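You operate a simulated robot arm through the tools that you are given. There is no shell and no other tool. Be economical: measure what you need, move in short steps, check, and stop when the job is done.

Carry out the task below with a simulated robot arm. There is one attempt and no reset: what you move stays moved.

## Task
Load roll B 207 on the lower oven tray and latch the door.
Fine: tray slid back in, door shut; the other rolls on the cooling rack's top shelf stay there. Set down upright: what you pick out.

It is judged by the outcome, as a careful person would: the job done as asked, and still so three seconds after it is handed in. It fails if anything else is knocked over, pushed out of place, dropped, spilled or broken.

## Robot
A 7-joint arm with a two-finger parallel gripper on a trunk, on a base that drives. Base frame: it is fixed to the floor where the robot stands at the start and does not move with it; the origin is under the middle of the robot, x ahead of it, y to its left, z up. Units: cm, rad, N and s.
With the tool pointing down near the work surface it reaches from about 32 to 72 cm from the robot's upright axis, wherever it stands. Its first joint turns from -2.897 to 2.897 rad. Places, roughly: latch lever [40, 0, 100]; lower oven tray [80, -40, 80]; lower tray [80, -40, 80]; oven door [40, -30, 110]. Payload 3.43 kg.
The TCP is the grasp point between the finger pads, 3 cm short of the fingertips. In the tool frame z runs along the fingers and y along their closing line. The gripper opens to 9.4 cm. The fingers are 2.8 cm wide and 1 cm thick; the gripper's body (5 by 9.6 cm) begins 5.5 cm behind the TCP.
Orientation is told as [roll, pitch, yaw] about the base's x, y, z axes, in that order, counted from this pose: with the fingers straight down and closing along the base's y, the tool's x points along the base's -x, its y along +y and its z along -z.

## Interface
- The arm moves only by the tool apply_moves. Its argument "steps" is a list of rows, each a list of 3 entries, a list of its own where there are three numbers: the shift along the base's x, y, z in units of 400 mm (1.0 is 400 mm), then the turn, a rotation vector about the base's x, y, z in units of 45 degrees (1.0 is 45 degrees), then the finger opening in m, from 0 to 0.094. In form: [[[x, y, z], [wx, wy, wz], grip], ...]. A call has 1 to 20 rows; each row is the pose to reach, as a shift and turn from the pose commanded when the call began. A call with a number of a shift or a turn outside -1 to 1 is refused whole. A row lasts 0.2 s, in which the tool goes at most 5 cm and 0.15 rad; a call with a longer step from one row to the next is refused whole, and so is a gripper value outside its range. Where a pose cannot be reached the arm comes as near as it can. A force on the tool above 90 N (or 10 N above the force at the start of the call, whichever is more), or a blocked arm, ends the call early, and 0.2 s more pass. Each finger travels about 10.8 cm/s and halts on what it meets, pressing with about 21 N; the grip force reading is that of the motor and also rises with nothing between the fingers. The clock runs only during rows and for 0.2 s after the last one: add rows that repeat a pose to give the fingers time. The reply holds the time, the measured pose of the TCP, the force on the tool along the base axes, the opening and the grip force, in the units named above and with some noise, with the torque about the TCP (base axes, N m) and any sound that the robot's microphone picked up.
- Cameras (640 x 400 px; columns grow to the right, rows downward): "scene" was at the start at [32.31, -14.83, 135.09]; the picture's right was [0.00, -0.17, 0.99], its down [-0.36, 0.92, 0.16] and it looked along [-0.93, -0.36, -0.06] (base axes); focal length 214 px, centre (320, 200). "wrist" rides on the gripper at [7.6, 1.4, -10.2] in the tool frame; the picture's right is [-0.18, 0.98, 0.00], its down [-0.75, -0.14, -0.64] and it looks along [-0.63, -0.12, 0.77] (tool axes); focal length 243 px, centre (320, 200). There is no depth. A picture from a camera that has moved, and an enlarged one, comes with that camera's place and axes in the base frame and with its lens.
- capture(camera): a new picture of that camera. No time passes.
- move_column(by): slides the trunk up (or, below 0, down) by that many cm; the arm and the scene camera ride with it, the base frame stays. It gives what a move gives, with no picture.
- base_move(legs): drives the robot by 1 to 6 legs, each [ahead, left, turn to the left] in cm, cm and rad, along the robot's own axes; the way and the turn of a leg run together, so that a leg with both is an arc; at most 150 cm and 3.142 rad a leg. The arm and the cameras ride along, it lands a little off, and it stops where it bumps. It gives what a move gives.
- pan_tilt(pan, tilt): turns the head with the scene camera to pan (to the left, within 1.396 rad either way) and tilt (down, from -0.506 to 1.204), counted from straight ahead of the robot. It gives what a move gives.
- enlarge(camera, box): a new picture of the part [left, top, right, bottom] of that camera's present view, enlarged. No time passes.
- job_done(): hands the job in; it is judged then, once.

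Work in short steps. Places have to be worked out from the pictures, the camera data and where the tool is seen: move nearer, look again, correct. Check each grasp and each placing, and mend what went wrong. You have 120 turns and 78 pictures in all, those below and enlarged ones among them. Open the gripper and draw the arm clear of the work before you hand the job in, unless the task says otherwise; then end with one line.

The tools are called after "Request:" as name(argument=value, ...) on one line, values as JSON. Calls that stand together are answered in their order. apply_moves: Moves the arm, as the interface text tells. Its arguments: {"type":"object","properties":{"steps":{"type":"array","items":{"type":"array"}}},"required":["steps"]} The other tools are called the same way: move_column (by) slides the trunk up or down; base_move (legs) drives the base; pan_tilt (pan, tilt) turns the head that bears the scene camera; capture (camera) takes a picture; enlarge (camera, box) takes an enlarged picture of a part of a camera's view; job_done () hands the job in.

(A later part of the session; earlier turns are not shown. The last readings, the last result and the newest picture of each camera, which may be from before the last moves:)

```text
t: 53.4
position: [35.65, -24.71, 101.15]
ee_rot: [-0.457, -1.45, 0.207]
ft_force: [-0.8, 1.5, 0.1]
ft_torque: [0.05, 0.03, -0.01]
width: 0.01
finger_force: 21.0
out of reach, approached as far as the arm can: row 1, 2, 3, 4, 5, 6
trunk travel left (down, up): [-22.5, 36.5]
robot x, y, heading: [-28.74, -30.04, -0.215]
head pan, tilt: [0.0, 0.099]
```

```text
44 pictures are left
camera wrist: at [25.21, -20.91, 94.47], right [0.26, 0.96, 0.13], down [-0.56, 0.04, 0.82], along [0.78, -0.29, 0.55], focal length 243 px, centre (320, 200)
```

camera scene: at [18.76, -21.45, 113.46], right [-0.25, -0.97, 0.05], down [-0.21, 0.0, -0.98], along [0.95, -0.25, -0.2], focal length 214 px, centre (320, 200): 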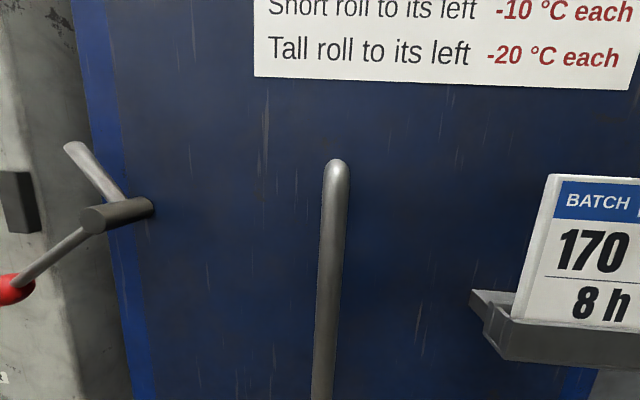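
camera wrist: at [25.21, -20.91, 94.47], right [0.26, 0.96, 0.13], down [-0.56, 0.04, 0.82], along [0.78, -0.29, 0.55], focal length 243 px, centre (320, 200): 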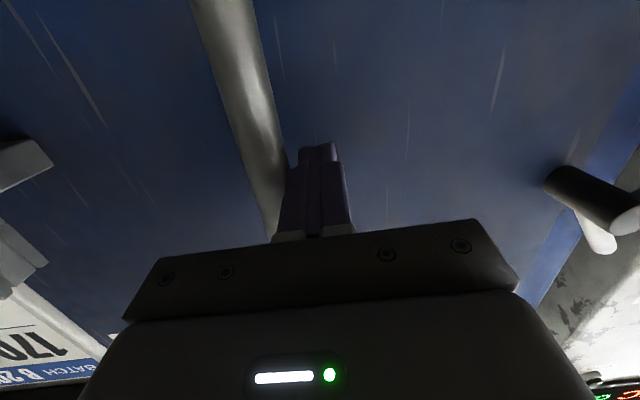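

The fingers lie just left of the bar. The robot's own right is along the door face, so I push by driving right 20 cm.

Request:
base_move(legs=[[-0.8, -20, 0]])

Request:
capture(camera="scene")

```text
t: 54.9
position: [30.67, -43.09, 101.04]
ee_rot: [-0.456, -1.45, 0.211]
ft_force: [0.4, 0.1, 0.2]
ft_torque: [0.01, 0.01, 0.03]
width: 0.02
finger_force: 21.6
trunk travel left (down, up): [-22.5, 36.5]
robot x, y, heading: [-33.73, -48.69, -0.212]
head pan, tilt: [0.0, 0.099]
```

```text
43 pictures are left
camera scene: at [28.16, -41.85, 111.62], right [-0.24, -0.97, 0.05], down [-0.21, 0.0, -0.98], along [0.95, -0.24, -0.21], focal length 214 px, centre (320, 200)
```

scene: 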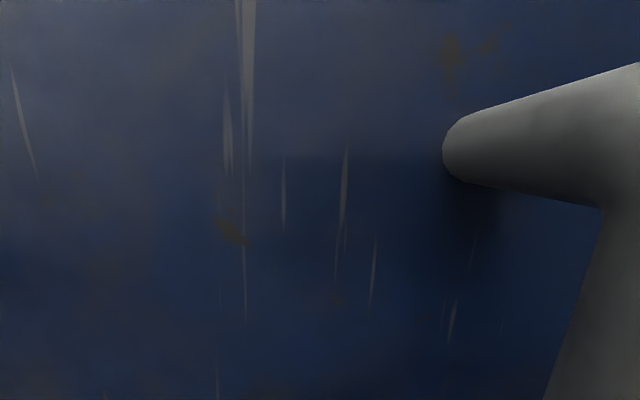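

The door is sliding. I continue right another 22 cm.

Request:
base_move(legs=[[0.3, -24, 0]])

Request:
pan_tilt(pan=0.9, tilt=0.25)

Request:
capture(camera="scene")

```text
t: 56.7
position: [25.41, -64.2, 101.06]
ee_rot: [-0.452, -1.448, 0.227]
ft_force: [-10.1, 6.4, 5.1]
ft_torque: [-0.76, -0.96, -0.41]
width: 0.01
finger_force: 21.8
trunk travel left (down, up): [-22.5, 36.5]
robot x, y, heading: [-38.63, -70.95, -0.209]
head pan, tilt: [0.0, 0.099]
stopped in leg 1: the robot was blocked; the commanded pose is now the measured one
```

```text
t: 57.9
position: [25.56, -64.33, 100.96]
ee_rot: [-0.448, -1.449, 0.222]
ft_force: [-18.0, 10.0, -0.4]
ft_torque: [-0.05, -0.16, -0.16]
width: 0.0
finger_force: 21.3
trunk travel left (down, up): [-22.5, 36.5]
robot x, y, heading: [-38.43, -71.01, -0.208]
head pan, tilt: [0.901, 0.25]
```

```text
42 pictures are left
camera scene: at [21.24, -55.25, 110.1], right [0.62, -0.78, -0.05], down [-0.31, -0.18, -0.93], along [0.72, 0.6, -0.35], focal length 214 px, centre (320, 200)
```

scene: 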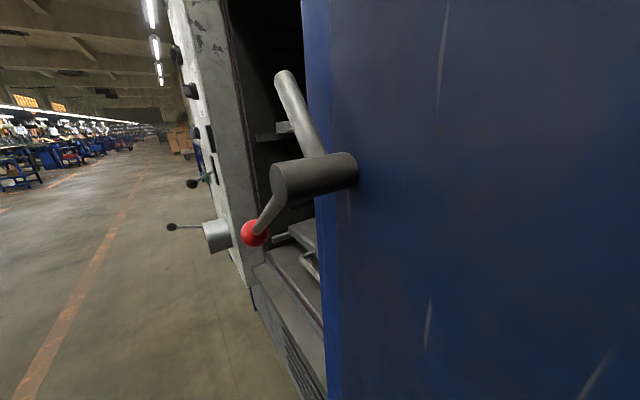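

The door reached its stop after about 45 cm, and the interior with its trays is visible. I withdraw and go in front of the opening.

Request:
base_move(legs=[[-14, 0, 0], [0, 42, 0]])

Request:
pan_tilt(pan=0, tilt=0.35)

Request:
capture(camera="scene")

```text
t: 61.4
position: [20.52, -20.05, 100.92]
ee_rot: [-0.445, -1.446, 0.217]
ft_force: [-0.7, 0.7, 0.3]
ft_torque: [0.0, 0.01, 0.02]
width: 0.0
finger_force: 20.4
trunk travel left (down, up): [-22.5, 36.5]
robot x, y, heading: [-43.46, -26.78, -0.205]
head pan, tilt: [0.901, 0.25]
```

```text
t: 62.6
position: [20.49, -20.18, 100.8]
ee_rot: [-0.441, -1.444, 0.214]
ft_force: [-0.6, 0.1, -0.5]
ft_torque: [0.0, 0.02, -0.03]
width: 0.03
finger_force: 20.5
trunk travel left (down, up): [-22.5, 36.5]
robot x, y, heading: [-43.43, -26.99, -0.211]
head pan, tilt: [0.0, 0.351]
```

```text
41 pictures are left
camera scene: at [17.99, -19.0, 109.09], right [-0.22, -0.97, 0.05], down [-0.45, 0.05, -0.89], along [0.87, -0.22, -0.45], focal length 214 px, centre (320, 200)
```

scene: 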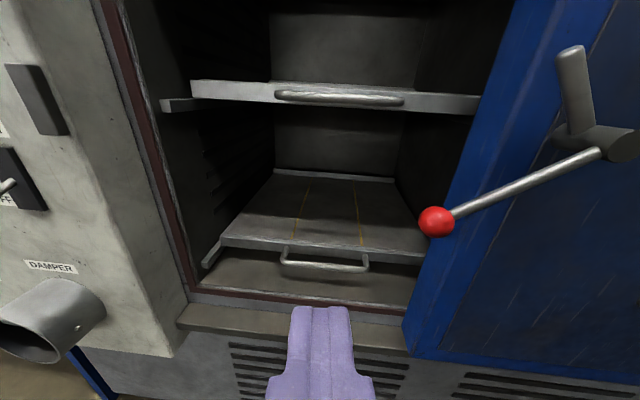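

Both trays are empty; the lower tray has a loop handle. The door edge may still overlap the tray's right side, so I check what blocked me on the right and where the rail ends.

Request:
pan_tilt(pan=-0.8, tilt=-0.1)

Request:
capture(camera="scene")

```text
t: 63.8
position: [20.61, -20.18, 100.87]
ee_rot: [-0.443, -1.445, 0.214]
ft_force: [-0.2, 0.2, 0.9]
ft_torque: [-0.01, 0.01, -0.02]
width: 0.01
finger_force: 21.2
trunk travel left (down, up): [-22.5, 36.5]
robot x, y, heading: [-43.51, -26.66, -0.209]
head pan, tilt: [-0.799, -0.099]
```

```text
40 pictures are left
camera scene: at [13.99, -24.24, 113.88], right [-0.85, -0.52, 0.12], down [-0.07, -0.11, -0.99], along [0.53, -0.85, 0.06], focal length 214 px, centre (320, 200)
```

scene: 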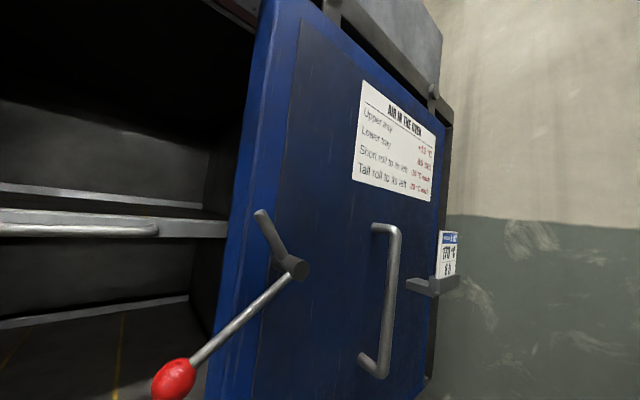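

The hangers are at the rail's end, so the door is fully open. Now the lower tray: I lower the hand in front of it and roll it 90° so the fingers can close above and below its loop handle.

Request:
apply_moves(steps=[[[-0.05, 0, -0.1], [-0.18, 0.046, 0], 0.06], [[-0.1, 0, -0.2], [-0.36, 0.093, 0], 0.06], [[-0.15, 0, -0.3], [-0.54, 0.139, 0], 0.06], [[-0.2, 0, -0.4], [-0.72, 0.186, 0], 0.06], [[-0.2, 0, -0.5], [-0.9, 0.232, 0], 0.06], [[-0.2, 0, -0.5], [-0.9, 0.232, 0], 0.06]])

Request:
apply_moves(steps=[[[0, 0, 0], [-0.18, 0.046, 0], 0.06], [[0, 0, 0], [-0.36, 0.093, 0], 0.06], [[0, 0, 0], [-0.54, 0.139, 0], 0.06], [[0, 0, 0], [-0.72, 0.186, 0], 0.06], [[0, 0, 0], [-0.9, 0.232, 0], 0.06], [[0, 0, 0], [-0.97, 0.25, 0], 0.06]])

Request:
pan_tilt(pan=0, tilt=0)

Request:
capture(camera="scene")

```text
t: 65.2
position: [12.38, -28.76, 93.28]
ee_rot: [-1.429, -0.777, 1.162]
ft_force: [-0.3, 0.8, 0.4]
ft_torque: [0.01, -0.01, 0.0]
width: 5.99
finger_force: 0.0
out of reach, approached as far as the arm can: row 1, 2, 3, 4, 5, 6
trunk travel left (down, up): [-22.5, 36.5]
robot x, y, heading: [-43.43, -26.55, -0.204]
head pan, tilt: [-0.799, -0.099]
```

```text
t: 66.5
position: [12.25, -29.95, 94.32]
ee_rot: [-1.54, 0.007, 1.208]
ft_force: [0.0, 0.0, -0.2]
ft_torque: [0.0, -0.02, 0.0]
width: 5.98
finger_force: 0.0
out of reach, approached as far as the arm can: row 2, 3, 4, 5, 6
trunk travel left (down, up): [-22.5, 36.5]
robot x, y, heading: [-43.5, -26.76, -0.21]
head pan, tilt: [-0.799, -0.099]
```

```text
t: 67.7
position: [12.16, -30.03, 94.57]
ee_rot: [-1.539, 0.001, 1.209]
ft_force: [0.4, -1.2, 0.2]
ft_torque: [0.0, -0.01, -0.02]
width: 5.98
finger_force: 0.1
trunk travel left (down, up): [-22.5, 36.5]
robot x, y, heading: [-43.5, -26.76, -0.202]
head pan, tilt: [0.0, 0.0]
```

```text
39 pictures are left
camera scene: at [12.51, -18.34, 94.67], right [0.03, -0.01, 1.0], down [-0.35, -0.94, 0.0], along [0.93, -0.35, -0.03], focal length 214 px, centre (320, 200)
```

scene: 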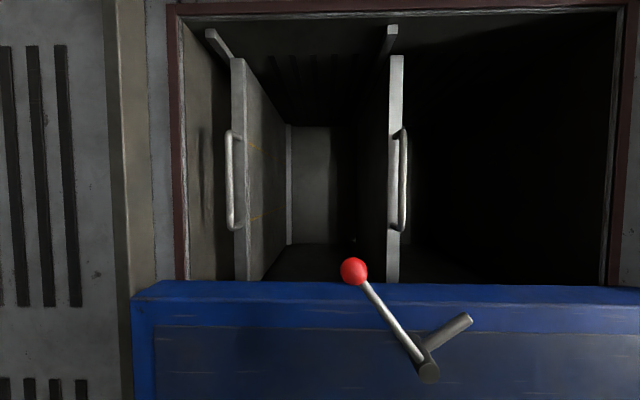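

From here the tray's right end seems to be about 7 cm behind the door edge. I look toward the rail end on the right to see whether the door has travel left.

Request:
pan_tilt(pan=-0.5, tilt=0.75)

Request:
capture(camera="scene")

```text
t: 68.8
position: [12.33, -30.09, 94.55]
ee_rot: [-1.539, 0.001, 1.208]
ft_force: [1.5, -0.7, 0.1]
ft_torque: [-0.02, 0.02, -0.03]
width: 6.0
finger_force: 0.1
trunk travel left (down, up): [-22.5, 36.5]
robot x, y, heading: [-43.46, -26.71, -0.206]
head pan, tilt: [-0.499, 0.75]
```

```text
38 pictures are left
camera scene: at [8.61, -24.12, 98.69], right [-0.42, 0.16, 0.89], down [-0.83, -0.47, -0.31], along [0.37, -0.87, 0.33], focal length 214 px, centre (320, 200)
```

scene: 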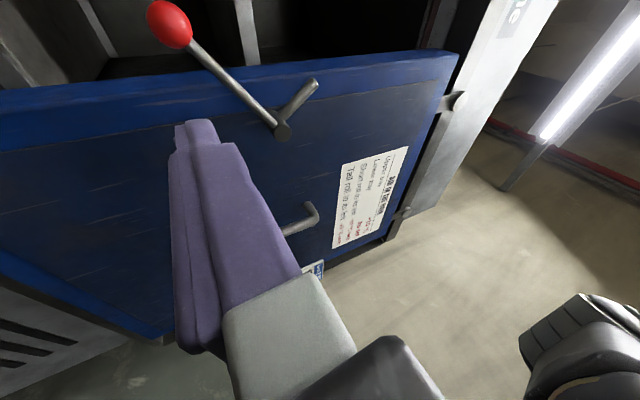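

The rail goes a few centimetres past the right roller, so there is some travel left. I close the fingers and go back to the handle's left side to push it the rest of the way.

Request:
base_move(legs=[[2, -29, 0], [6, 0, 0]])

Request:
apply_moves(steps=[[[0, 0, 0], [0, 0, 0], 0.0], [[0, 0, 0], [0, 0, 0], 0.0], [[0, 0, 0], [0, 0, 0], 0.0]])

Request:
pan_tilt(pan=0, tilt=0.4)

Request:
capture(camera="scene")

```text
t: 71.4
position: [14.17, -60.8, 94.41]
ee_rot: [-1.54, 0.005, 1.201]
ft_force: [-0.1, 0.1, -1.4]
ft_torque: [-0.02, 0.03, -0.01]
width: 6.01
finger_force: 0.0
trunk travel left (down, up): [-22.5, 36.5]
robot x, y, heading: [-41.47, -57.15, -0.217]
head pan, tilt: [-0.499, 0.75]
```

```text
t: 72.2
position: [14.05, -60.79, 94.46]
ee_rot: [-1.54, 0.003, 1.202]
ft_force: [0.3, 0.1, 0.7]
ft_torque: [0.0, -0.02, -0.01]
width: 0.03
finger_force: 21.0
trunk travel left (down, up): [-22.5, 36.5]
robot x, y, heading: [-41.56, -57.12, -0.212]
head pan, tilt: [-0.499, 0.75]
```

```text
t: 73.1
position: [14.1, -60.85, 94.44]
ee_rot: [-1.541, 0.003, 1.203]
ft_force: [0.6, 0.7, -0.2]
ft_torque: [-0.03, 0.04, 0.0]
width: 0.03
finger_force: 21.1
trunk travel left (down, up): [-22.5, 36.5]
robot x, y, heading: [-41.44, -56.96, -0.215]
head pan, tilt: [0.0, 0.4]
```

```text
37 pictures are left
camera scene: at [13.25, -52.59, 94.67], right [0.03, -0.01, 1.0], down [-0.7, -0.72, 0.01], along [0.72, -0.7, -0.03], focal length 214 px, centre (320, 200)
```

scene: 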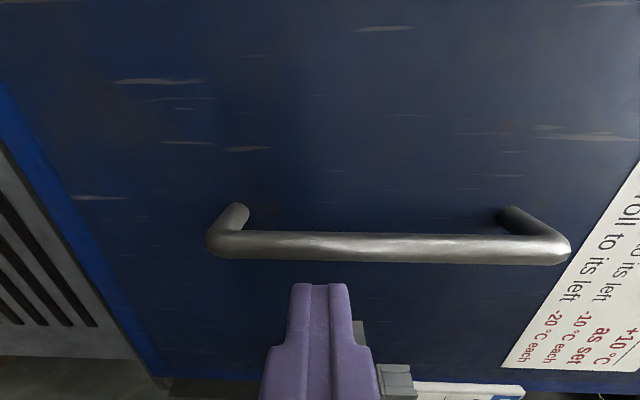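

The bar is about 9 cm ahead and 3 cm to the right of the fingers. I shift 2 cm left, drive in beside it, then push right.

Request:
base_move(legs=[[0, 2.5, 0], [9, 0, 0], [0, -10, 0]])

Request:
capture(camera="scene")

```text
t: 75.4
position: [21.36, -70.33, 94.42]
ee_rot: [-1.539, 0.002, 1.204]
ft_force: [0.9, -0.8, 0.5]
ft_torque: [-0.01, -0.03, 0.01]
width: 0.0
finger_force: 21.2
trunk travel left (down, up): [-22.5, 36.5]
robot x, y, heading: [-34.4, -66.35, -0.21]
head pan, tilt: [0.0, 0.4]
```

```text
36 pictures are left
camera scene: at [20.52, -62.14, 94.66], right [0.03, -0.01, 1.0], down [-0.7, -0.72, 0.01], along [0.72, -0.7, -0.03], focal length 214 px, centre (320, 200)
```

scene: 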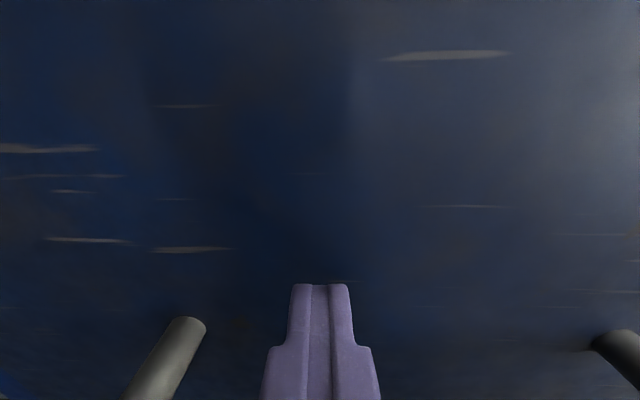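

The door moved about 7 cm further. I keep going until it stops.

Request:
base_move(legs=[[-0.2, -9, 0]])

Request:
base_move(legs=[[-14, 1, 0], [0, 48, 0]])

Request:
pan_tilt(pan=0, tilt=0)

Request:
capture(camera="scene")

```text
t: 76.4
position: [20.29, -73.4, 94.61]
ee_rot: [-1.533, -0.017, 1.259]
ft_force: [6.1, 7.9, -1.7]
ft_torque: [-0.06, 0.06, 0.06]
width: 0.0
finger_force: 20.8
trunk travel left (down, up): [-22.5, 36.5]
robot x, y, heading: [-35.24, -72.38, -0.2]
head pan, tilt: [0.0, 0.4]
stopped in leg 1: the force on the tool passed its limit at 108 N (the readings are from after the stop); the commanded pose is now the measured one
```

```text
t: 80.2
position: [16.04, -22.65, 94.69]
ee_rot: [-1.536, -0.017, 1.26]
ft_force: [-0.3, -0.2, -0.2]
ft_torque: [-0.02, 0.02, 0.02]
width: 0.0
finger_force: 21.3
trunk travel left (down, up): [-22.5, 36.5]
robot x, y, heading: [-39.66, -21.68, -0.196]
head pan, tilt: [0.0, 0.4]
```

```text
t: 81.0
position: [16.17, -22.63, 94.69]
ee_rot: [-1.534, -0.018, 1.261]
ft_force: [0.1, -0.5, -0.6]
ft_torque: [0.01, 0.01, 0.0]
width: 0.02
finger_force: 21.2
trunk travel left (down, up): [-22.5, 36.5]
robot x, y, heading: [-40.05, -21.9, -0.194]
head pan, tilt: [0.0, 0.0]
```

```text
35 pictures are left
camera scene: at [15.74, -10.98, 95.08], right [0.03, -0.03, 1.0], down [-0.31, -0.95, -0.02], along [0.95, -0.31, -0.04], focal length 214 px, centre (320, 200)
```

scene: 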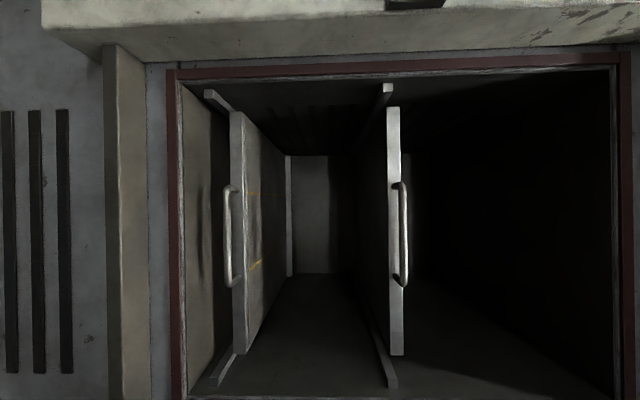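

The door is now fully open, and both trays and their rails are clear. The lower tray's handle is at about (51.2, -29, 76). I lower the trunk, open the fingers and drive closer.

Request:
move_column(by=-18.4)

Request:
base_move(legs=[[22, 0.5, 0]])

Request:
apply_moves(steps=[[[0, 0, 0], [0, 0, 0], 0.07], [[0, 0, 0], [0, 0, 0], 0.07], [[0, 0, 0], [0, 0, 0], 0.07]])

Request:
pan_tilt(pan=0, tilt=0.4)

Request:
capture(camera="scene")

```text
t: 83.1
position: [16.13, -22.66, 76.23]
ee_rot: [-1.536, -0.017, 1.26]
ft_force: [1.0, 0.0, 0.3]
ft_torque: [0.0, 0.0, -0.02]
width: 0.0
finger_force: 20.9
trunk travel left (down, up): [-4.1, 54.9]
robot x, y, heading: [-39.55, -22.08, -0.193]
head pan, tilt: [0.0, 0.0]
```

```text
t: 84.8
position: [37.99, -26.68, 76.21]
ee_rot: [-1.536, -0.017, 1.259]
ft_force: [0.3, 0.3, -0.2]
ft_torque: [0.03, 0.02, -0.01]
width: 0.0
finger_force: 20.6
trunk travel left (down, up): [-4.1, 54.9]
robot x, y, heading: [-18.18, -25.68, -0.196]
head pan, tilt: [0.0, 0.0]
```

```text
t: 85.6
position: [38.01, -26.61, 76.23]
ee_rot: [-1.535, -0.018, 1.259]
ft_force: [-0.3, -0.6, -0.4]
ft_torque: [0.02, 0.02, 0.0]
width: 6.98
finger_force: 0.0
trunk travel left (down, up): [-4.1, 54.9]
robot x, y, heading: [-17.84, -25.57, -0.199]
head pan, tilt: [0.0, 0.0]
```

```text
t: 86.4
position: [37.87, -26.66, 76.28]
ee_rot: [-1.535, -0.018, 1.259]
ft_force: [0.8, 0.4, -0.5]
ft_torque: [0.03, -0.02, 0.0]
width: 6.99
finger_force: 0.1
trunk travel left (down, up): [-4.1, 54.9]
robot x, y, heading: [-17.85, -25.32, -0.198]
head pan, tilt: [0.0, 0.4]
```

```text
34 pictures are left
camera scene: at [36.7, -18.5, 76.61], right [0.03, -0.03, 1.0], down [-0.65, -0.76, 0.0], along [0.76, -0.65, -0.04], focal length 214 px, centre (320, 200)
```

scene: 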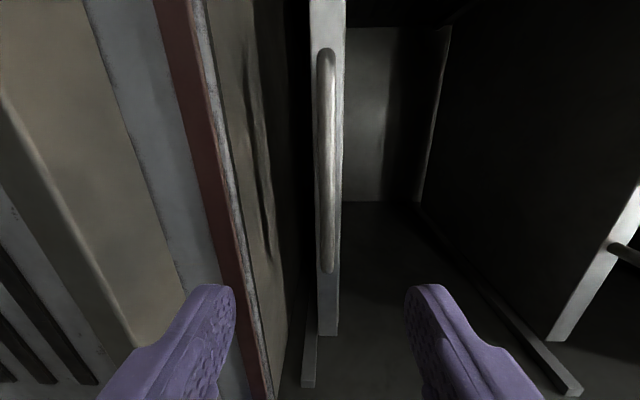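

The tray handle runs midway between the fingers. I narrow the opening a bit to clear the sill and drive in 13 cm.

Request:
apply_moves(steps=[[[0, 0, 0.008], [0, 0, 0], 0.05], [[0, 0, 0.008], [0, 0, 0], 0.05]])

Request:
base_move(legs=[[11.5, -0.5, 0]])

Request:
capture(camera="scene")

```text
t: 87.0
position: [37.9, -26.66, 76.76]
ee_rot: [-1.533, -0.017, 1.258]
ft_force: [-0.8, 0.1, -0.4]
ft_torque: [0.01, -0.03, 0.0]
width: 5.01
finger_force: 0.0
trunk travel left (down, up): [-4.1, 54.9]
robot x, y, heading: [-18.05, -25.87, -0.195]
head pan, tilt: [0.0, 0.4]
```

```text
t: 88.2
position: [49.36, -29.44, 76.67]
ee_rot: [-1.533, -0.017, 1.259]
ft_force: [0.5, -0.1, 0.1]
ft_torque: [0.05, 0.04, 0.0]
width: 5.01
finger_force: 0.0
trunk travel left (down, up): [-4.1, 54.9]
robot x, y, heading: [-6.15, -27.92, -0.198]
head pan, tilt: [0.0, 0.4]
```

```text
33 pictures are left
camera scene: at [47.98, -21.33, 77.01], right [0.03, -0.03, 1.0], down [-0.65, -0.76, 0.0], along [0.76, -0.65, -0.04], focal length 214 px, centre (320, 200)
```

scene: 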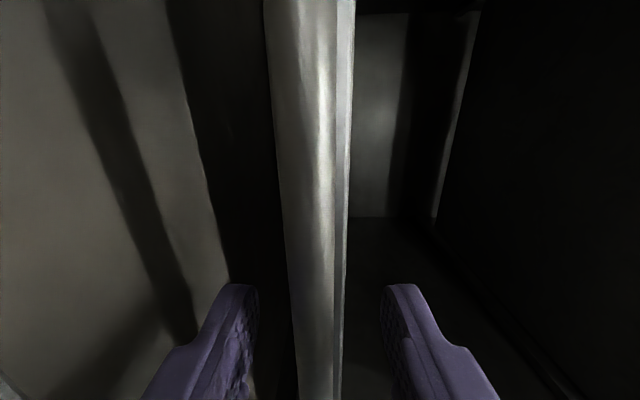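

The bar is between the fingers. I close and check that the grip holds.

Request:
apply_moves(steps=[[[0.025, -0.007, 0], [0, 0, 0], 0.05], [[0.025, -0.007, 0], [0, 0, 0], 0.0], [[0.025, -0.007, 0], [0, 0, 0], 0.0], [[0.025, -0.007, 0], [0, 0, 0], 0.0]])

```text
t: 89.2
position: [50.28, -29.81, 76.51]
ee_rot: [-1.529, -0.013, 1.26]
ft_force: [-8.0, 0.2, -23.2]
ft_torque: [-0.97, 0.42, 0.27]
width: 1.81
finger_force: 45.2
trunk travel left (down, up): [-4.1, 54.9]
robot x, y, heading: [-6.48, -28.4, -0.197]
head pan, tilt: [0.0, 0.4]
```

Gripped firmly. I pull the tray out by driving back a little first, and read the side force.

Request:
base_move(legs=[[-8, 0.7, 0]])

Request:
capture(camera="scene")

```text
t: 90.3
position: [42.66, -27.37, 76.46]
ee_rot: [-1.53, -0.016, 1.263]
ft_force: [4.9, 12.1, -30.3]
ft_torque: [-1.07, 0.63, 0.44]
width: 1.42
finger_force: 44.9
trunk travel left (down, up): [-4.1, 54.9]
robot x, y, heading: [-14.21, -26.01, -0.194]
head pan, tilt: [0.0, 0.4]
```

```text
32 pictures are left
camera scene: at [41.47, -19.22, 76.8], right [0.03, -0.03, 1.0], down [-0.65, -0.76, 0.0], along [0.76, -0.65, -0.04], focal length 214 px, centre (320, 200)
```

scene: 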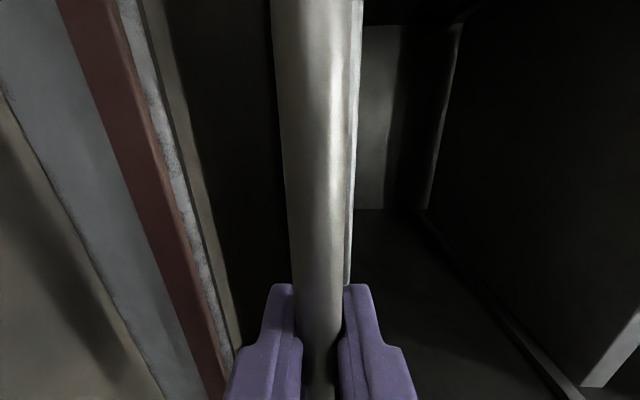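

The tray follows. I ease the tool down slightly and pull about 14 cm more.

Request:
apply_moves(steps=[[[0.01, -0.003, -0.008], [0, 0, 0], 0.0], [[0.01, -0.003, -0.008], [0, 0, 0], 0.0]])

Request:
base_move(legs=[[-14, 1.1, 0]])

Request:
capture(camera="scene")

```text
t: 90.9
position: [43.07, -27.54, 76.46]
ee_rot: [-1.536, -0.017, 1.264]
ft_force: [4.2, 8.6, 9.7]
ft_torque: [-1.24, 0.3, 0.49]
width: 1.39
finger_force: 44.8
trunk travel left (down, up): [-4.1, 54.9]
robot x, y, heading: [-14.38, -26.38, -0.2]
head pan, tilt: [0.0, 0.4]
```

```text
t: 92.2
position: [30.02, -23.65, 76.45]
ee_rot: [-1.537, -0.019, 1.262]
ft_force: [12.4, 32.6, 21.1]
ft_torque: [-1.32, 0.22, 0.41]
width: 1.38
finger_force: 45.5
trunk travel left (down, up): [-4.1, 54.9]
robot x, y, heading: [-27.34, -22.54, -0.2]
head pan, tilt: [0.0, 0.4]
```

```text
31 pictures are left
camera scene: at [28.71, -15.58, 76.77], right [0.03, -0.03, 1.0], down [-0.65, -0.76, 0.0], along [0.76, -0.65, -0.04], focal length 214 px, centre (320, 200)
```

scene: 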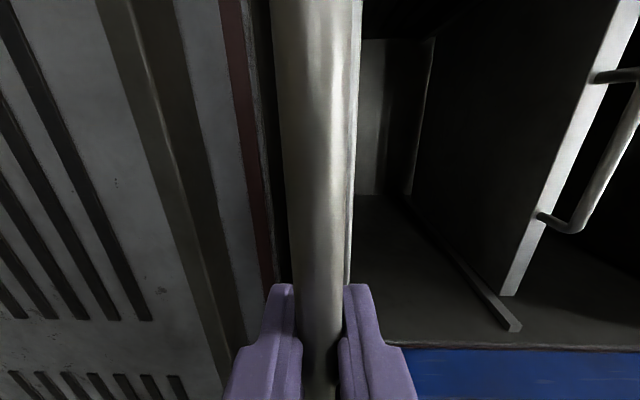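

The tray is out about 21 cm, and the oven yaw is nearer -0.32 rad. I release, back away, raise the trunk and roll the hand back upright for the rack.

Request:
apply_moves(steps=[[[0, 0, 0], [0, 0, 0], 0.06], [[0, 0, 0], [0, 0, 0], 0.06], [[0, 0, 0], [0, 0, 0], 0.06]])

Request:
base_move(legs=[[-25, 2, 0]])

Request:
move_column(by=35)

Request:
apply_moves(steps=[[[0, 0, 0], [0.18, -0.058, 0], 0.09], [[0, 0, 0], [0.36, -0.115, 0], 0.09], [[0, 0, 0], [0.54, -0.173, 0], 0.09], [[0, 0, 0], [0.72, -0.23, 0], 0.09], [[0, 0, 0], [0.9, -0.288, 0], 0.09], [[0, 0, 0], [0.95, -0.305, 0], 0.09]])

Request:
apply_moves(steps=[[[0, 0, 0], [0.18, -0.058, 0], 0.09], [[0, 0, 0], [0.36, -0.115, 0], 0.09], [[0, 0, 0], [0.54, -0.173, 0], 0.09], [[0, 0, 0], [0.72, -0.23, 0], 0.09], [[0, 0, 0], [0.9, -0.288, 0], 0.09], [[0, 0, 0], [0.95, -0.305, 0], 0.09]])

Request:
pan_tilt(pan=0, tilt=0.5)

Request:
capture(camera="scene")

```text
t: 93.0
position: [30.21, -23.98, 76.37]
ee_rot: [-1.534, -0.02, 1.261]
ft_force: [0.4, -0.7, -0.4]
ft_torque: [0.01, -0.02, 0.0]
width: 5.98
finger_force: 0.0
trunk travel left (down, up): [-4.1, 54.9]
robot x, y, heading: [-27.05, -22.26, -0.201]
head pan, tilt: [0.0, 0.4]
```

```text
t: 94.8
position: [5.84, -17.24, 76.42]
ee_rot: [-1.535, -0.021, 1.255]
ft_force: [-0.8, 0.1, -0.4]
ft_torque: [-0.01, 0.02, -0.01]
width: 6.0
finger_force: 0.1
trunk travel left (down, up): [-4.1, 54.9]
robot x, y, heading: [-51.23, -15.13, -0.206]
head pan, tilt: [0.0, 0.4]
```

```text
t: 98.3
position: [5.82, -17.32, 111.41]
ee_rot: [-1.535, -0.017, 1.255]
ft_force: [0.2, 0.1, -0.1]
ft_torque: [0.0, -0.01, 0.0]
width: 5.98
finger_force: 0.0
trunk travel left (down, up): [-39.1, 19.9]
robot x, y, heading: [-51.86, -15.51, -0.207]
head pan, tilt: [0.0, 0.4]
```

```text
t: 99.7
position: [5.9, -17.33, 111.23]
ee_rot: [-1.531, -0.804, 1.254]
ft_force: [0.5, 0.4, 0.2]
ft_torque: [-0.02, -0.01, 0.0]
width: 9.0
finger_force: 0.1
trunk travel left (down, up): [-39.1, 19.9]
robot x, y, heading: [-51.88, -15.3, -0.209]
head pan, tilt: [0.0, 0.4]
```

```text
t: 101.1
position: [5.84, -17.34, 111.41]
ee_rot: [1.33, -1.556, -1.606]
ft_force: [-0.2, 0.1, 0.2]
ft_torque: [-0.01, -0.02, 0.02]
width: 9.0
finger_force: 0.1
trunk travel left (down, up): [-39.1, 19.9]
robot x, y, heading: [-51.42, -15.42, -0.209]
head pan, tilt: [0.0, 0.4]
```

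```text
t: 101.7
position: [5.85, -17.38, 111.35]
ee_rot: [1.28, -1.556, -1.556]
ft_force: [0.0, -0.7, 0.3]
ft_torque: [-0.02, 0.01, -0.02]
width: 8.99
finger_force: 0.1
trunk travel left (down, up): [-39.1, 19.9]
robot x, y, heading: [-51.48, -15.48, -0.207]
head pan, tilt: [0.0, 0.499]
```

```text
30 pictures are left
camera scene: at [2.13, -16.37, 117.89], right [-0.27, -0.96, -0.02], down [-0.46, 0.14, -0.88], along [0.84, -0.23, -0.48], focal length 214 px, centre (320, 200)
```

scene: 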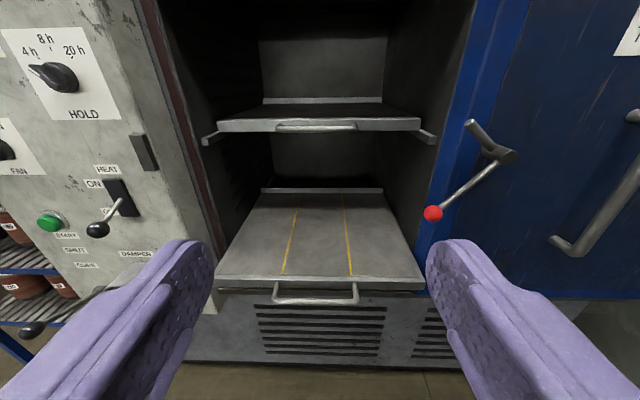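

The tray is out cleanly with its surface open; I'll set the roll at about (46.5, -28.6). Next I drive left and ahead to the rack.

Request:
base_move(legs=[[0, 88, 0], [30, 0, 0]])

Request:
pan_tilt(pan=0, tilt=0.2)

Request:
capture(camera="scene")

```text
t: 108.1
position: [53.77, 62.91, 111.15]
ee_rot: [1.229, -1.555, -1.504]
ft_force: [-0.4, -0.2, 0.0]
ft_torque: [-0.01, 0.0, 0.0]
width: 8.98
finger_force: 0.0
trunk travel left (down, up): [-39.1, 19.9]
robot x, y, heading: [-3.64, 64.88, -0.201]
head pan, tilt: [0.0, 0.499]
```

```text
t: 108.9
position: [53.67, 62.93, 111.51]
ee_rot: [1.272, -1.555, -1.548]
ft_force: [0.6, 1.4, -0.1]
ft_torque: [0.01, -0.01, -0.02]
width: 9.0
finger_force: 0.1
trunk travel left (down, up): [-39.1, 19.9]
robot x, y, heading: [-3.68, 64.98, -0.204]
head pan, tilt: [0.0, 0.201]
```

```text
29 pictures are left
camera scene: at [50.28, 63.83, 120.64], right [-0.27, -0.96, -0.02], down [-0.19, 0.07, -0.98], along [0.94, -0.26, -0.2], focal length 214 px, centre (320, 200)
```

scene: 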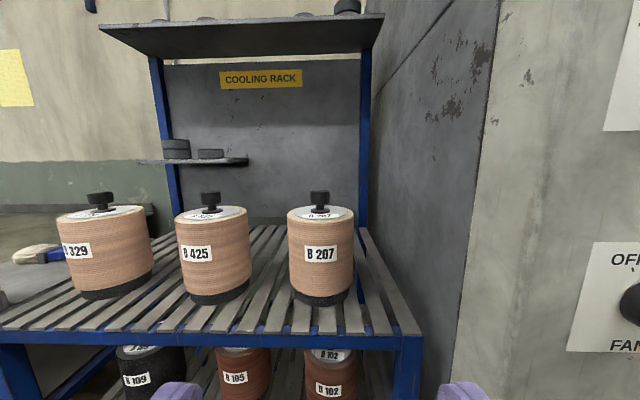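

Triangulated with the earlier view, B 207's knob is at about (84.1, 54.5, 114) and exactly in line with the tool. I raise the trunk 2.5 cm and drive 20 cm closer to check.

Request:
move_column(by=2.4)

Request:
base_move(legs=[[20, -1.2, 0]])

Request:
capture(camera="scene")

```text
t: 109.6
position: [53.81, 62.9, 113.82]
ee_rot: [1.261, -1.556, -1.535]
ft_force: [0.5, -0.1, -0.2]
ft_torque: [0.03, 0.0, -0.01]
width: 9.0
finger_force: 0.1
trunk travel left (down, up): [-41.5, 17.5]
robot x, y, heading: [-3.67, 65.12, -0.204]
head pan, tilt: [0.0, 0.201]
```

```text
t: 111.2
position: [73.19, 57.74, 113.7]
ee_rot: [1.212, -1.554, -1.485]
ft_force: [-0.4, -0.1, -0.9]
ft_torque: [-0.04, -0.05, 0.01]
width: 8.97
finger_force: 0.1
trunk travel left (down, up): [-41.5, 17.5]
robot x, y, heading: [15.61, 59.72, -0.204]
head pan, tilt: [0.0, 0.201]
```

```text
28 pictures are left
camera scene: at [69.66, 58.62, 122.99], right [-0.27, -0.96, -0.02], down [-0.19, 0.07, -0.98], along [0.94, -0.26, -0.21], focal length 214 px, centre (320, 200)
```

scene: 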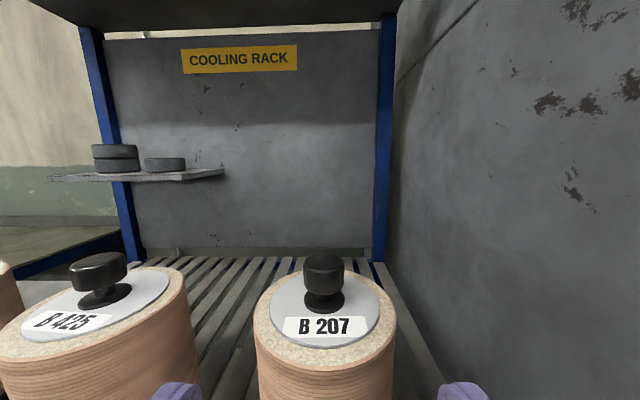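

Refined: the knob is at (83.7, 54.6, 114), 11 cm ahead of the TCP. I drive in and close on it.

Request:
base_move(legs=[[11, -0.9, 0]])

Request:
pan_tilt(pan=0, tilt=0.6)

Request:
capture(camera="scene")

```text
t: 112.3
position: [78.47, 51.37, 114.93]
ee_rot: [2.293, -1.553, -2.628]
ft_force: [0.3, -0.2, 1.1]
ft_torque: [0.0, 0.03, 0.0]
width: 8.97
finger_force: 0.0
trunk travel left (down, up): [-41.5, 17.5]
robot x, y, heading: [22.45, 56.02, -0.264]
head pan, tilt: [0.0, 0.201]
```

```text
t: 113.2
position: [79.17, 50.95, 114.31]
ee_rot: [1.539, -1.552, -1.865]
ft_force: [-4.8, 1.8, 1.9]
ft_torque: [0.16, -0.03, 0.21]
width: 9.01
finger_force: 0.4
trunk travel left (down, up): [-41.5, 17.5]
robot x, y, heading: [22.73, 56.1, -0.262]
head pan, tilt: [0.0, 0.6]
```

```text
27 pictures are left
camera scene: at [75.15, 52.24, 119.83], right [-0.32, -0.95, -0.02], down [-0.53, 0.2, -0.83], along [0.79, -0.25, -0.56], focal length 214 px, centre (320, 200)
```

scene: 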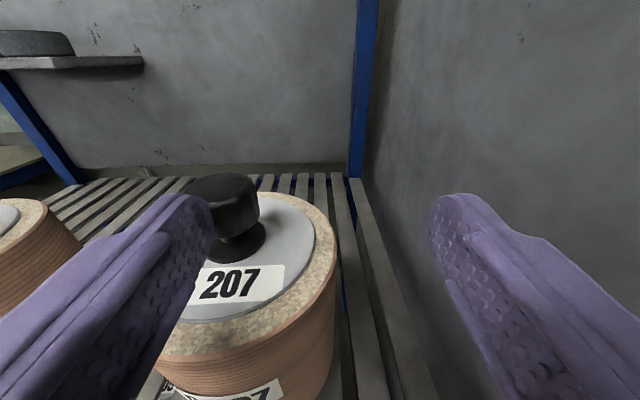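

The base got nudged off heading (it probably grazed the panel), and the left finger is now right in front of the knob. The roll itself hasn't moved. I back off straight.

Request:
base_move(legs=[[-9, 0, 0]])

Request:
pan_tilt(pan=-0.8, tilt=1.1)

Request:
capture(camera="scene")

```text
t: 114.3
position: [70.95, 51.6, 113.98]
ee_rot: [1.384, -1.545, -1.721]
ft_force: [0.3, 0.0, 0.4]
ft_torque: [-0.02, 0.03, 0.0]
width: 9.01
finger_force: 0.0
trunk travel left (down, up): [-41.5, 17.5]
robot x, y, heading: [13.58, 58.11, -0.268]
head pan, tilt: [0.0, 0.6]
```

```text
t: 115.4
position: [71.15, 51.39, 113.91]
ee_rot: [1.316, -1.545, -1.651]
ft_force: [0.3, -0.6, -1.1]
ft_torque: [0.01, -0.03, -0.04]
width: 9.02
finger_force: 0.1
trunk travel left (down, up): [-41.5, 17.5]
robot x, y, heading: [13.84, 58.68, -0.265]
head pan, tilt: [-0.799, 1.1]
```

```text
26 pictures are left
camera scene: at [61.61, 50.03, 115.48], right [-0.91, -0.42, -0.01], down [-0.37, 0.82, -0.43], along [0.19, -0.39, -0.9], focal length 214 px, centre (320, 200)
```

scene: 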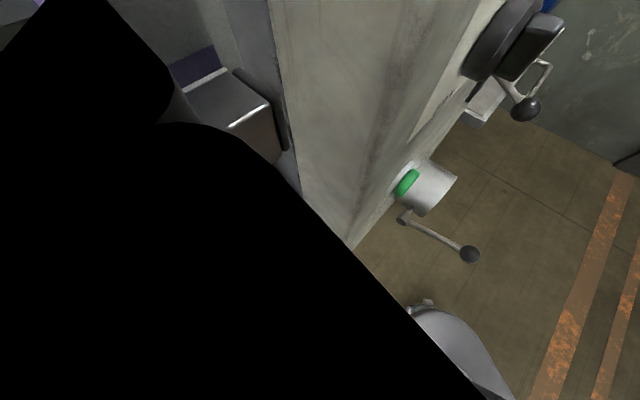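

The forearm most likely grazed the panel's front-left corner, because the arm passes too near it. I shift the base left and swing the arm right so it comes in clear of the panel.

Request:
base_move(legs=[[-3, 13, 0]])

Request:
apply_moves(steps=[[[-0.01, -0.06, 0], [0, 0, 0], 0.09], [[-0.02, -0.13, 0], [0, 0, 0], 0.09], [[-0.02, -0.13, 0], [0, 0, 0], 0.09]])

Request:
pan_tilt(pan=0, tilt=0.3)

Request:
capture(camera="scene")

```text
t: 116.8
position: [71.91, 65.51, 113.84]
ee_rot: [1.316, -1.545, -1.654]
ft_force: [-0.9, 0.1, 0.9]
ft_torque: [0.02, 0.01, -0.05]
width: 9.01
finger_force: 0.0
trunk travel left (down, up): [-41.5, 17.5]
robot x, y, heading: [14.49, 72.56, -0.269]
head pan, tilt: [-0.799, 1.1]
```

```text
t: 117.5
position: [71.01, 60.35, 113.78]
ee_rot: [1.303, -1.545, -1.638]
ft_force: [0.1, 0.6, -0.5]
ft_torque: [0.02, -0.02, -0.01]
width: 9.01
finger_force: 0.1
trunk travel left (down, up): [-41.5, 17.5]
robot x, y, heading: [14.37, 72.13, -0.271]
head pan, tilt: [-0.799, 1.1]
```

```text
t: 118.7
position: [71.0, 60.26, 113.73]
ee_rot: [1.314, -1.542, -1.651]
ft_force: [1.0, -0.7, -0.5]
ft_torque: [-0.01, 0.03, 0.03]
width: 9.0
finger_force: 0.0
trunk travel left (down, up): [-41.5, 17.5]
robot x, y, heading: [14.24, 72.31, -0.272]
head pan, tilt: [0.0, 0.3]
```

```text
25 pictures are left
camera scene: at [67.51, 61.26, 122.1], right [-0.33, -0.94, -0.03], down [-0.28, 0.12, -0.95], along [0.9, -0.31, -0.3], focal length 214 px, centre (320, 200)
```

scene: 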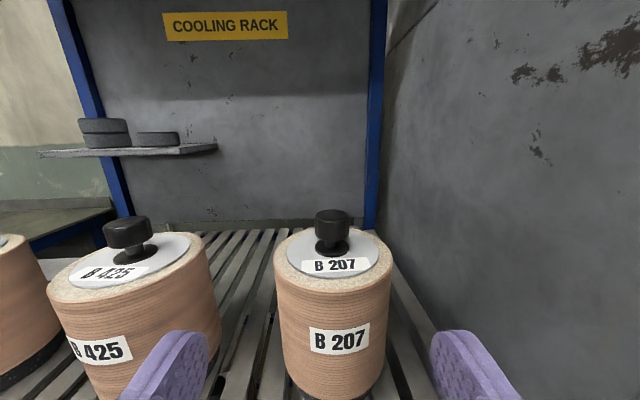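

Knob position confirmed at (83.9, 54.5). I correct laterally with the arm first, then drive ahead 10 cm and re-check.

Request:
apply_moves(steps=[[[-0.01, -0.045, 0.005], [0, 0, 0], 0.09], [[-0.01, -0.045, 0.005], [0, 0, 0], 0.09]])

Request:
base_move(legs=[[10, 0, 0]])

Request:
capture(camera="scene")

```text
t: 119.3
position: [70.53, 58.46, 114.02]
ee_rot: [1.295, -1.544, -1.631]
ft_force: [-0.1, -0.1, 0.8]
ft_torque: [0.0, -0.01, 0.0]
width: 9.0
finger_force: 0.0
trunk travel left (down, up): [-41.5, 17.5]
robot x, y, heading: [14.07, 72.32, -0.269]
head pan, tilt: [0.0, 0.3]
```

```text
t: 120.4
position: [80.47, 55.88, 113.94]
ee_rot: [1.263, -1.544, -1.595]
ft_force: [0.1, -0.1, -0.4]
ft_torque: [0.01, 0.01, -0.02]
width: 8.99
finger_force: 0.0
trunk travel left (down, up): [-41.5, 17.5]
robot x, y, heading: [24.04, 69.29, -0.267]
head pan, tilt: [0.0, 0.3]
```

```text
24 pictures are left
camera scene: at [76.94, 56.89, 122.34], right [-0.33, -0.94, -0.03], down [-0.28, 0.12, -0.95], along [0.9, -0.3, -0.3], focal length 214 px, centre (320, 200)
```

scene: 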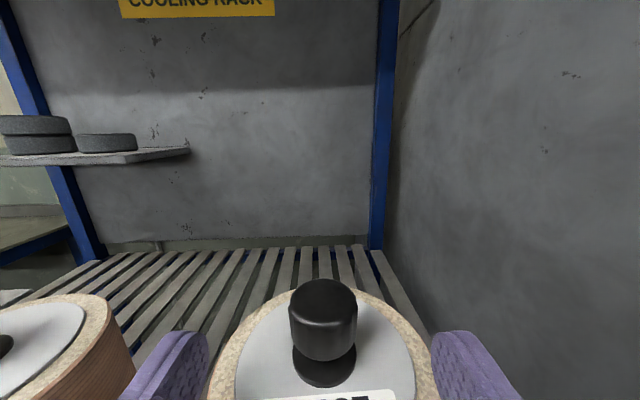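

The knob is centred between the fingers with 3.5 cm to go. I move the arm in and close.

Request:
apply_moves(steps=[[[0.04, -0.014, 0], [0, 0, 0], 0.09], [[0.083, -0.03, 0], [0, 0, 0], 0.09], [[0.083, -0.03, 0], [0, 0, 0], 0.09], [[0.083, -0.03, 0], [0, 0, 0], 0.0], [[0.083, -0.03, 0], [0, 0, 0], 0.0], [[0.083, -0.03, 0], [0, 0, 0], 0.0]])

Request:
pan_tilt(pan=0, tilt=0.7)

Request:
capture(camera="scene")

```text
t: 121.8
position: [83.54, 54.69, 114.02]
ee_rot: [1.31, -1.543, -1.642]
ft_force: [0.1, -3.6, -0.9]
ft_torque: [-0.45, 0.18, -0.1]
width: 3.33
finger_force: 21.1
trunk travel left (down, up): [-41.5, 17.5]
robot x, y, heading: [24.19, 69.58, -0.259]
head pan, tilt: [0.0, 0.3]
```

```text
t: 122.7
position: [83.46, 54.61, 114.02]
ee_rot: [1.314, -1.544, -1.649]
ft_force: [-0.2, -5.3, -0.1]
ft_torque: [-0.44, 0.1, -0.11]
width: 3.32
finger_force: 20.6
trunk travel left (down, up): [-41.5, 17.5]
robot x, y, heading: [23.7, 69.5, -0.265]
head pan, tilt: [0.0, 0.7]
```

```text
23 pictures are left
camera scene: at [79.31, 56.04, 118.74], right [-0.33, -0.94, -0.03], down [-0.61, 0.23, -0.76], along [0.72, -0.23, -0.65], focal length 214 px, centre (320, 200)
```

scene: 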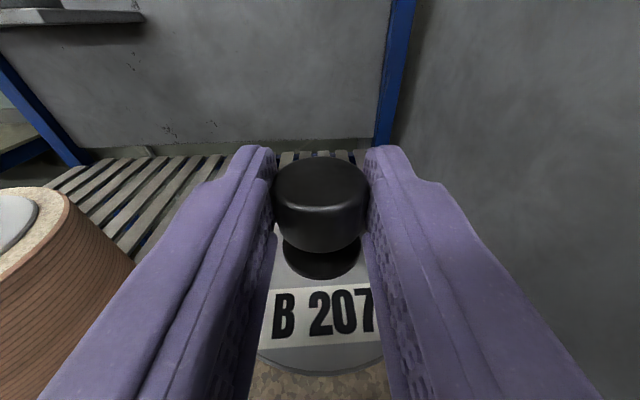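

A good grip on the knob. I lift 3 cm by arm and check the weight.

Request:
apply_moves(steps=[[[0, 0, 0.02], [0, 0, 0], 0.0], [[0, 0, 0.045], [0, 0, 0], 0.0], [[0, 0, 0.075], [0, 0, 0], 0.0], [[0, 0, 0.075], [0, 0, 0], 0.0]])

Request:
capture(camera="scene")

```text
t: 123.7
position: [83.8, 54.63, 116.9]
ee_rot: [1.25, -1.542, -1.585]
ft_force: [-0.9, 0.2, -14.1]
ft_torque: [-0.01, 0.22, 0.0]
width: 3.26
finger_force: 20.8
trunk travel left (down, up): [-41.5, 17.5]
robot x, y, heading: [24.1, 69.54, -0.267]
head pan, tilt: [0.0, 0.7]
```

```text
22 pictures are left
camera scene: at [79.45, 56.05, 121.68], right [-0.33, -0.94, -0.03], down [-0.61, 0.23, -0.76], along [0.72, -0.23, -0.65], focal length 214 px, centre (320, 200)
```

scene: 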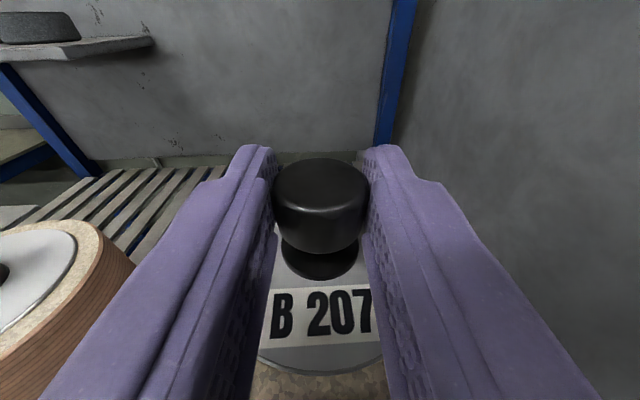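

Held: about 1.4 kg, hanging straight. I back straight out of the rack 60 cm, then drive right in front of the oven.

Request:
base_move(legs=[[-60, 0, 0]])

Request:
base_move(legs=[[0, -90, 0]])

Request:
capture(camera="scene")

```text
t: 127.1
position: [24.96, 70.37, 117.05]
ee_rot: [1.285, -1.542, -1.622]
ft_force: [0.2, 0.1, -13.3]
ft_torque: [0.09, 0.16, 0.01]
width: 3.24
finger_force: 20.7
trunk travel left (down, up): [-41.5, 17.5]
robot x, y, heading: [-34.75, 86.11, -0.272]
head pan, tilt: [0.0, 0.7]
```

```text
t: 131.8
position: [0.35, -15.27, 116.95]
ee_rot: [1.252, -1.544, -1.613]
ft_force: [-0.4, -0.3, -13.9]
ft_torque: [-0.01, 0.2, -0.01]
width: 3.25
finger_force: 21.0
trunk travel left (down, up): [-41.5, 17.5]
robot x, y, heading: [-58.77, 1.21, -0.289]
head pan, tilt: [0.0, 0.7]
```

```text
21 pictures are left
camera scene: at [-3.87, -13.76, 121.68], right [-0.35, -0.94, -0.03], down [-0.6, 0.25, -0.76], along [0.72, -0.25, -0.65], focal length 214 px, centre (320, 200)
```

scene: 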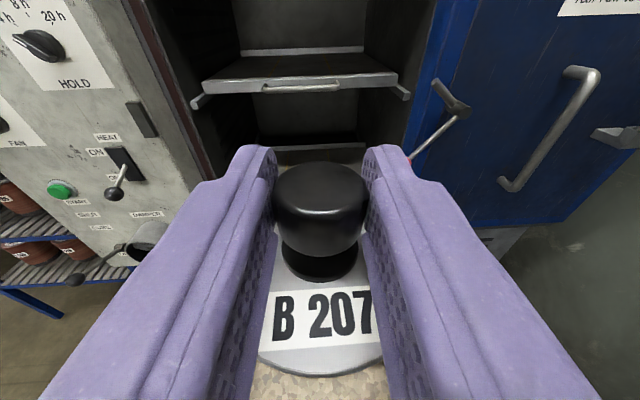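

I lower the trunk 17 cm so the roll passes under the upper tray's handle, then drive ahead until it is over the lower tray.

Request:
move_column(by=-16.5)

Request:
base_move(legs=[[25, 0.3, 0]])

Request:
pan_tilt(pan=0, tilt=0.4)

Request:
capture(camera="scene")

Request:
capture(camera="wrist")

```text
t: 133.6
position: [0.23, -15.22, 100.41]
ee_rot: [1.25, -1.543, -1.612]
ft_force: [0.8, 0.2, -13.6]
ft_torque: [0.14, 0.14, 0.0]
width: 3.27
finger_force: 20.9
trunk travel left (down, up): [-25.0, 34.0]
robot x, y, heading: [-58.99, 1.45, -0.293]
head pan, tilt: [0.0, 0.7]
```

```text
t: 135.4
position: [23.8, -21.34, 100.34]
ee_rot: [1.215, -1.544, -1.565]
ft_force: [-0.2, -0.4, -13.9]
ft_torque: [-0.01, 0.2, -0.05]
width: 3.26
finger_force: 21.1
trunk travel left (down, up): [-25.0, 34.0]
robot x, y, heading: [-35.79, -5.58, -0.281]
head pan, tilt: [0.0, 0.7]
```

```text
t: 136.2
position: [23.74, -21.28, 100.33]
ee_rot: [1.21, -1.543, -1.56]
ft_force: [-0.6, -0.2, -13.9]
ft_torque: [-0.02, 0.2, -0.01]
width: 3.29
finger_force: 20.7
trunk travel left (down, up): [-25.0, 34.0]
robot x, y, heading: [-36.0, -5.54, -0.283]
head pan, tilt: [0.0, 0.4]
```

```text
20 pictures are left
camera scene: at [20.32, -20.13, 107.8], right [-0.34, -0.94, -0.03], down [-0.37, 0.16, -0.92], along [0.86, -0.31, -0.4], focal length 214 px, centre (320, 200)
```

scene: 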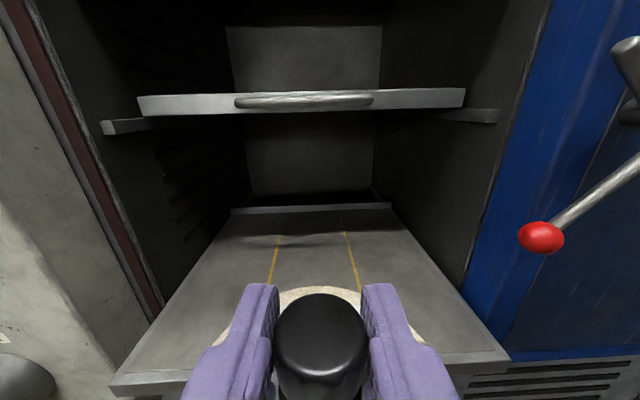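

```text
19 pictures are left
camera wrist: at [14.62, -16.14, 92.82], right [0.34, 0.92, 0.21], down [-0.65, 0.07, 0.76], along [0.68, -0.39, 0.62], focal length 243 px, centre (320, 200)
```

wrist: 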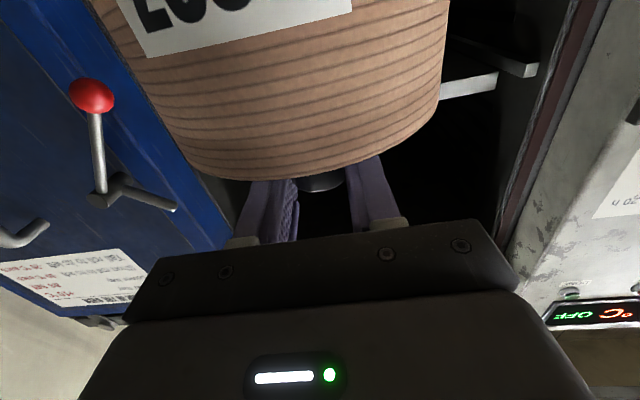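

Centred on the middle lane. I go ahead another 21 cm.

Request:
base_move(legs=[[21, -0.3, 0]])

Request:
capture(camera="scene")

```text
t: 137.9
position: [43.8, -27.37, 100.37]
ee_rot: [1.196, -1.542, -1.549]
ft_force: [0.0, -0.1, -14.1]
ft_torque: [0.07, 0.16, 0.0]
width: 3.24
finger_force: 21.0
trunk travel left (down, up): [-25.0, 34.0]
robot x, y, heading: [-15.8, -11.62, -0.287]
head pan, tilt: [0.0, 0.4]
```

```text
18 pictures are left
camera scene: at [40.34, -26.27, 107.78], right [-0.34, -0.94, -0.03], down [-0.37, 0.16, -0.92], along [0.86, -0.31, -0.4], focal length 214 px, centre (320, 200)
```

scene: 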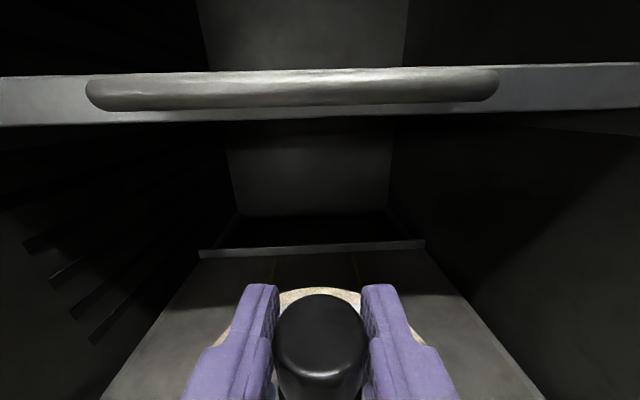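

The roll is over the tray. I lower 3 cm by trunk, then in small arm steps until the weight comes off.

Request:
move_column(by=-3)

Request:
apply_moves(steps=[[[0, 0, -0.012], [0, 0, 0], 0.0], [[0, 0, -0.025], [0, 0, 0], 0.0]])

```text
t: 138.6
position: [43.76, -27.41, 97.37]
ee_rot: [1.206, -1.541, -1.557]
ft_force: [-0.9, 0.9, -14.3]
ft_torque: [0.03, 0.19, -0.02]
width: 3.24
finger_force: 20.7
trunk travel left (down, up): [-22.0, 37.0]
robot x, y, heading: [-15.66, -11.36, -0.284]
head pan, tilt: [0.0, 0.4]
```

```text
t: 139.2
position: [43.57, -27.41, 96.43]
ee_rot: [1.258, -1.544, -1.61]
ft_force: [0.6, 1.3, -7.7]
ft_torque: [0.01, 0.16, -0.01]
width: 3.24
finger_force: 20.9
trunk travel left (down, up): [-22.0, 37.0]
robot x, y, heading: [-15.61, -11.35, -0.282]
head pan, tilt: [0.0, 0.4]
```

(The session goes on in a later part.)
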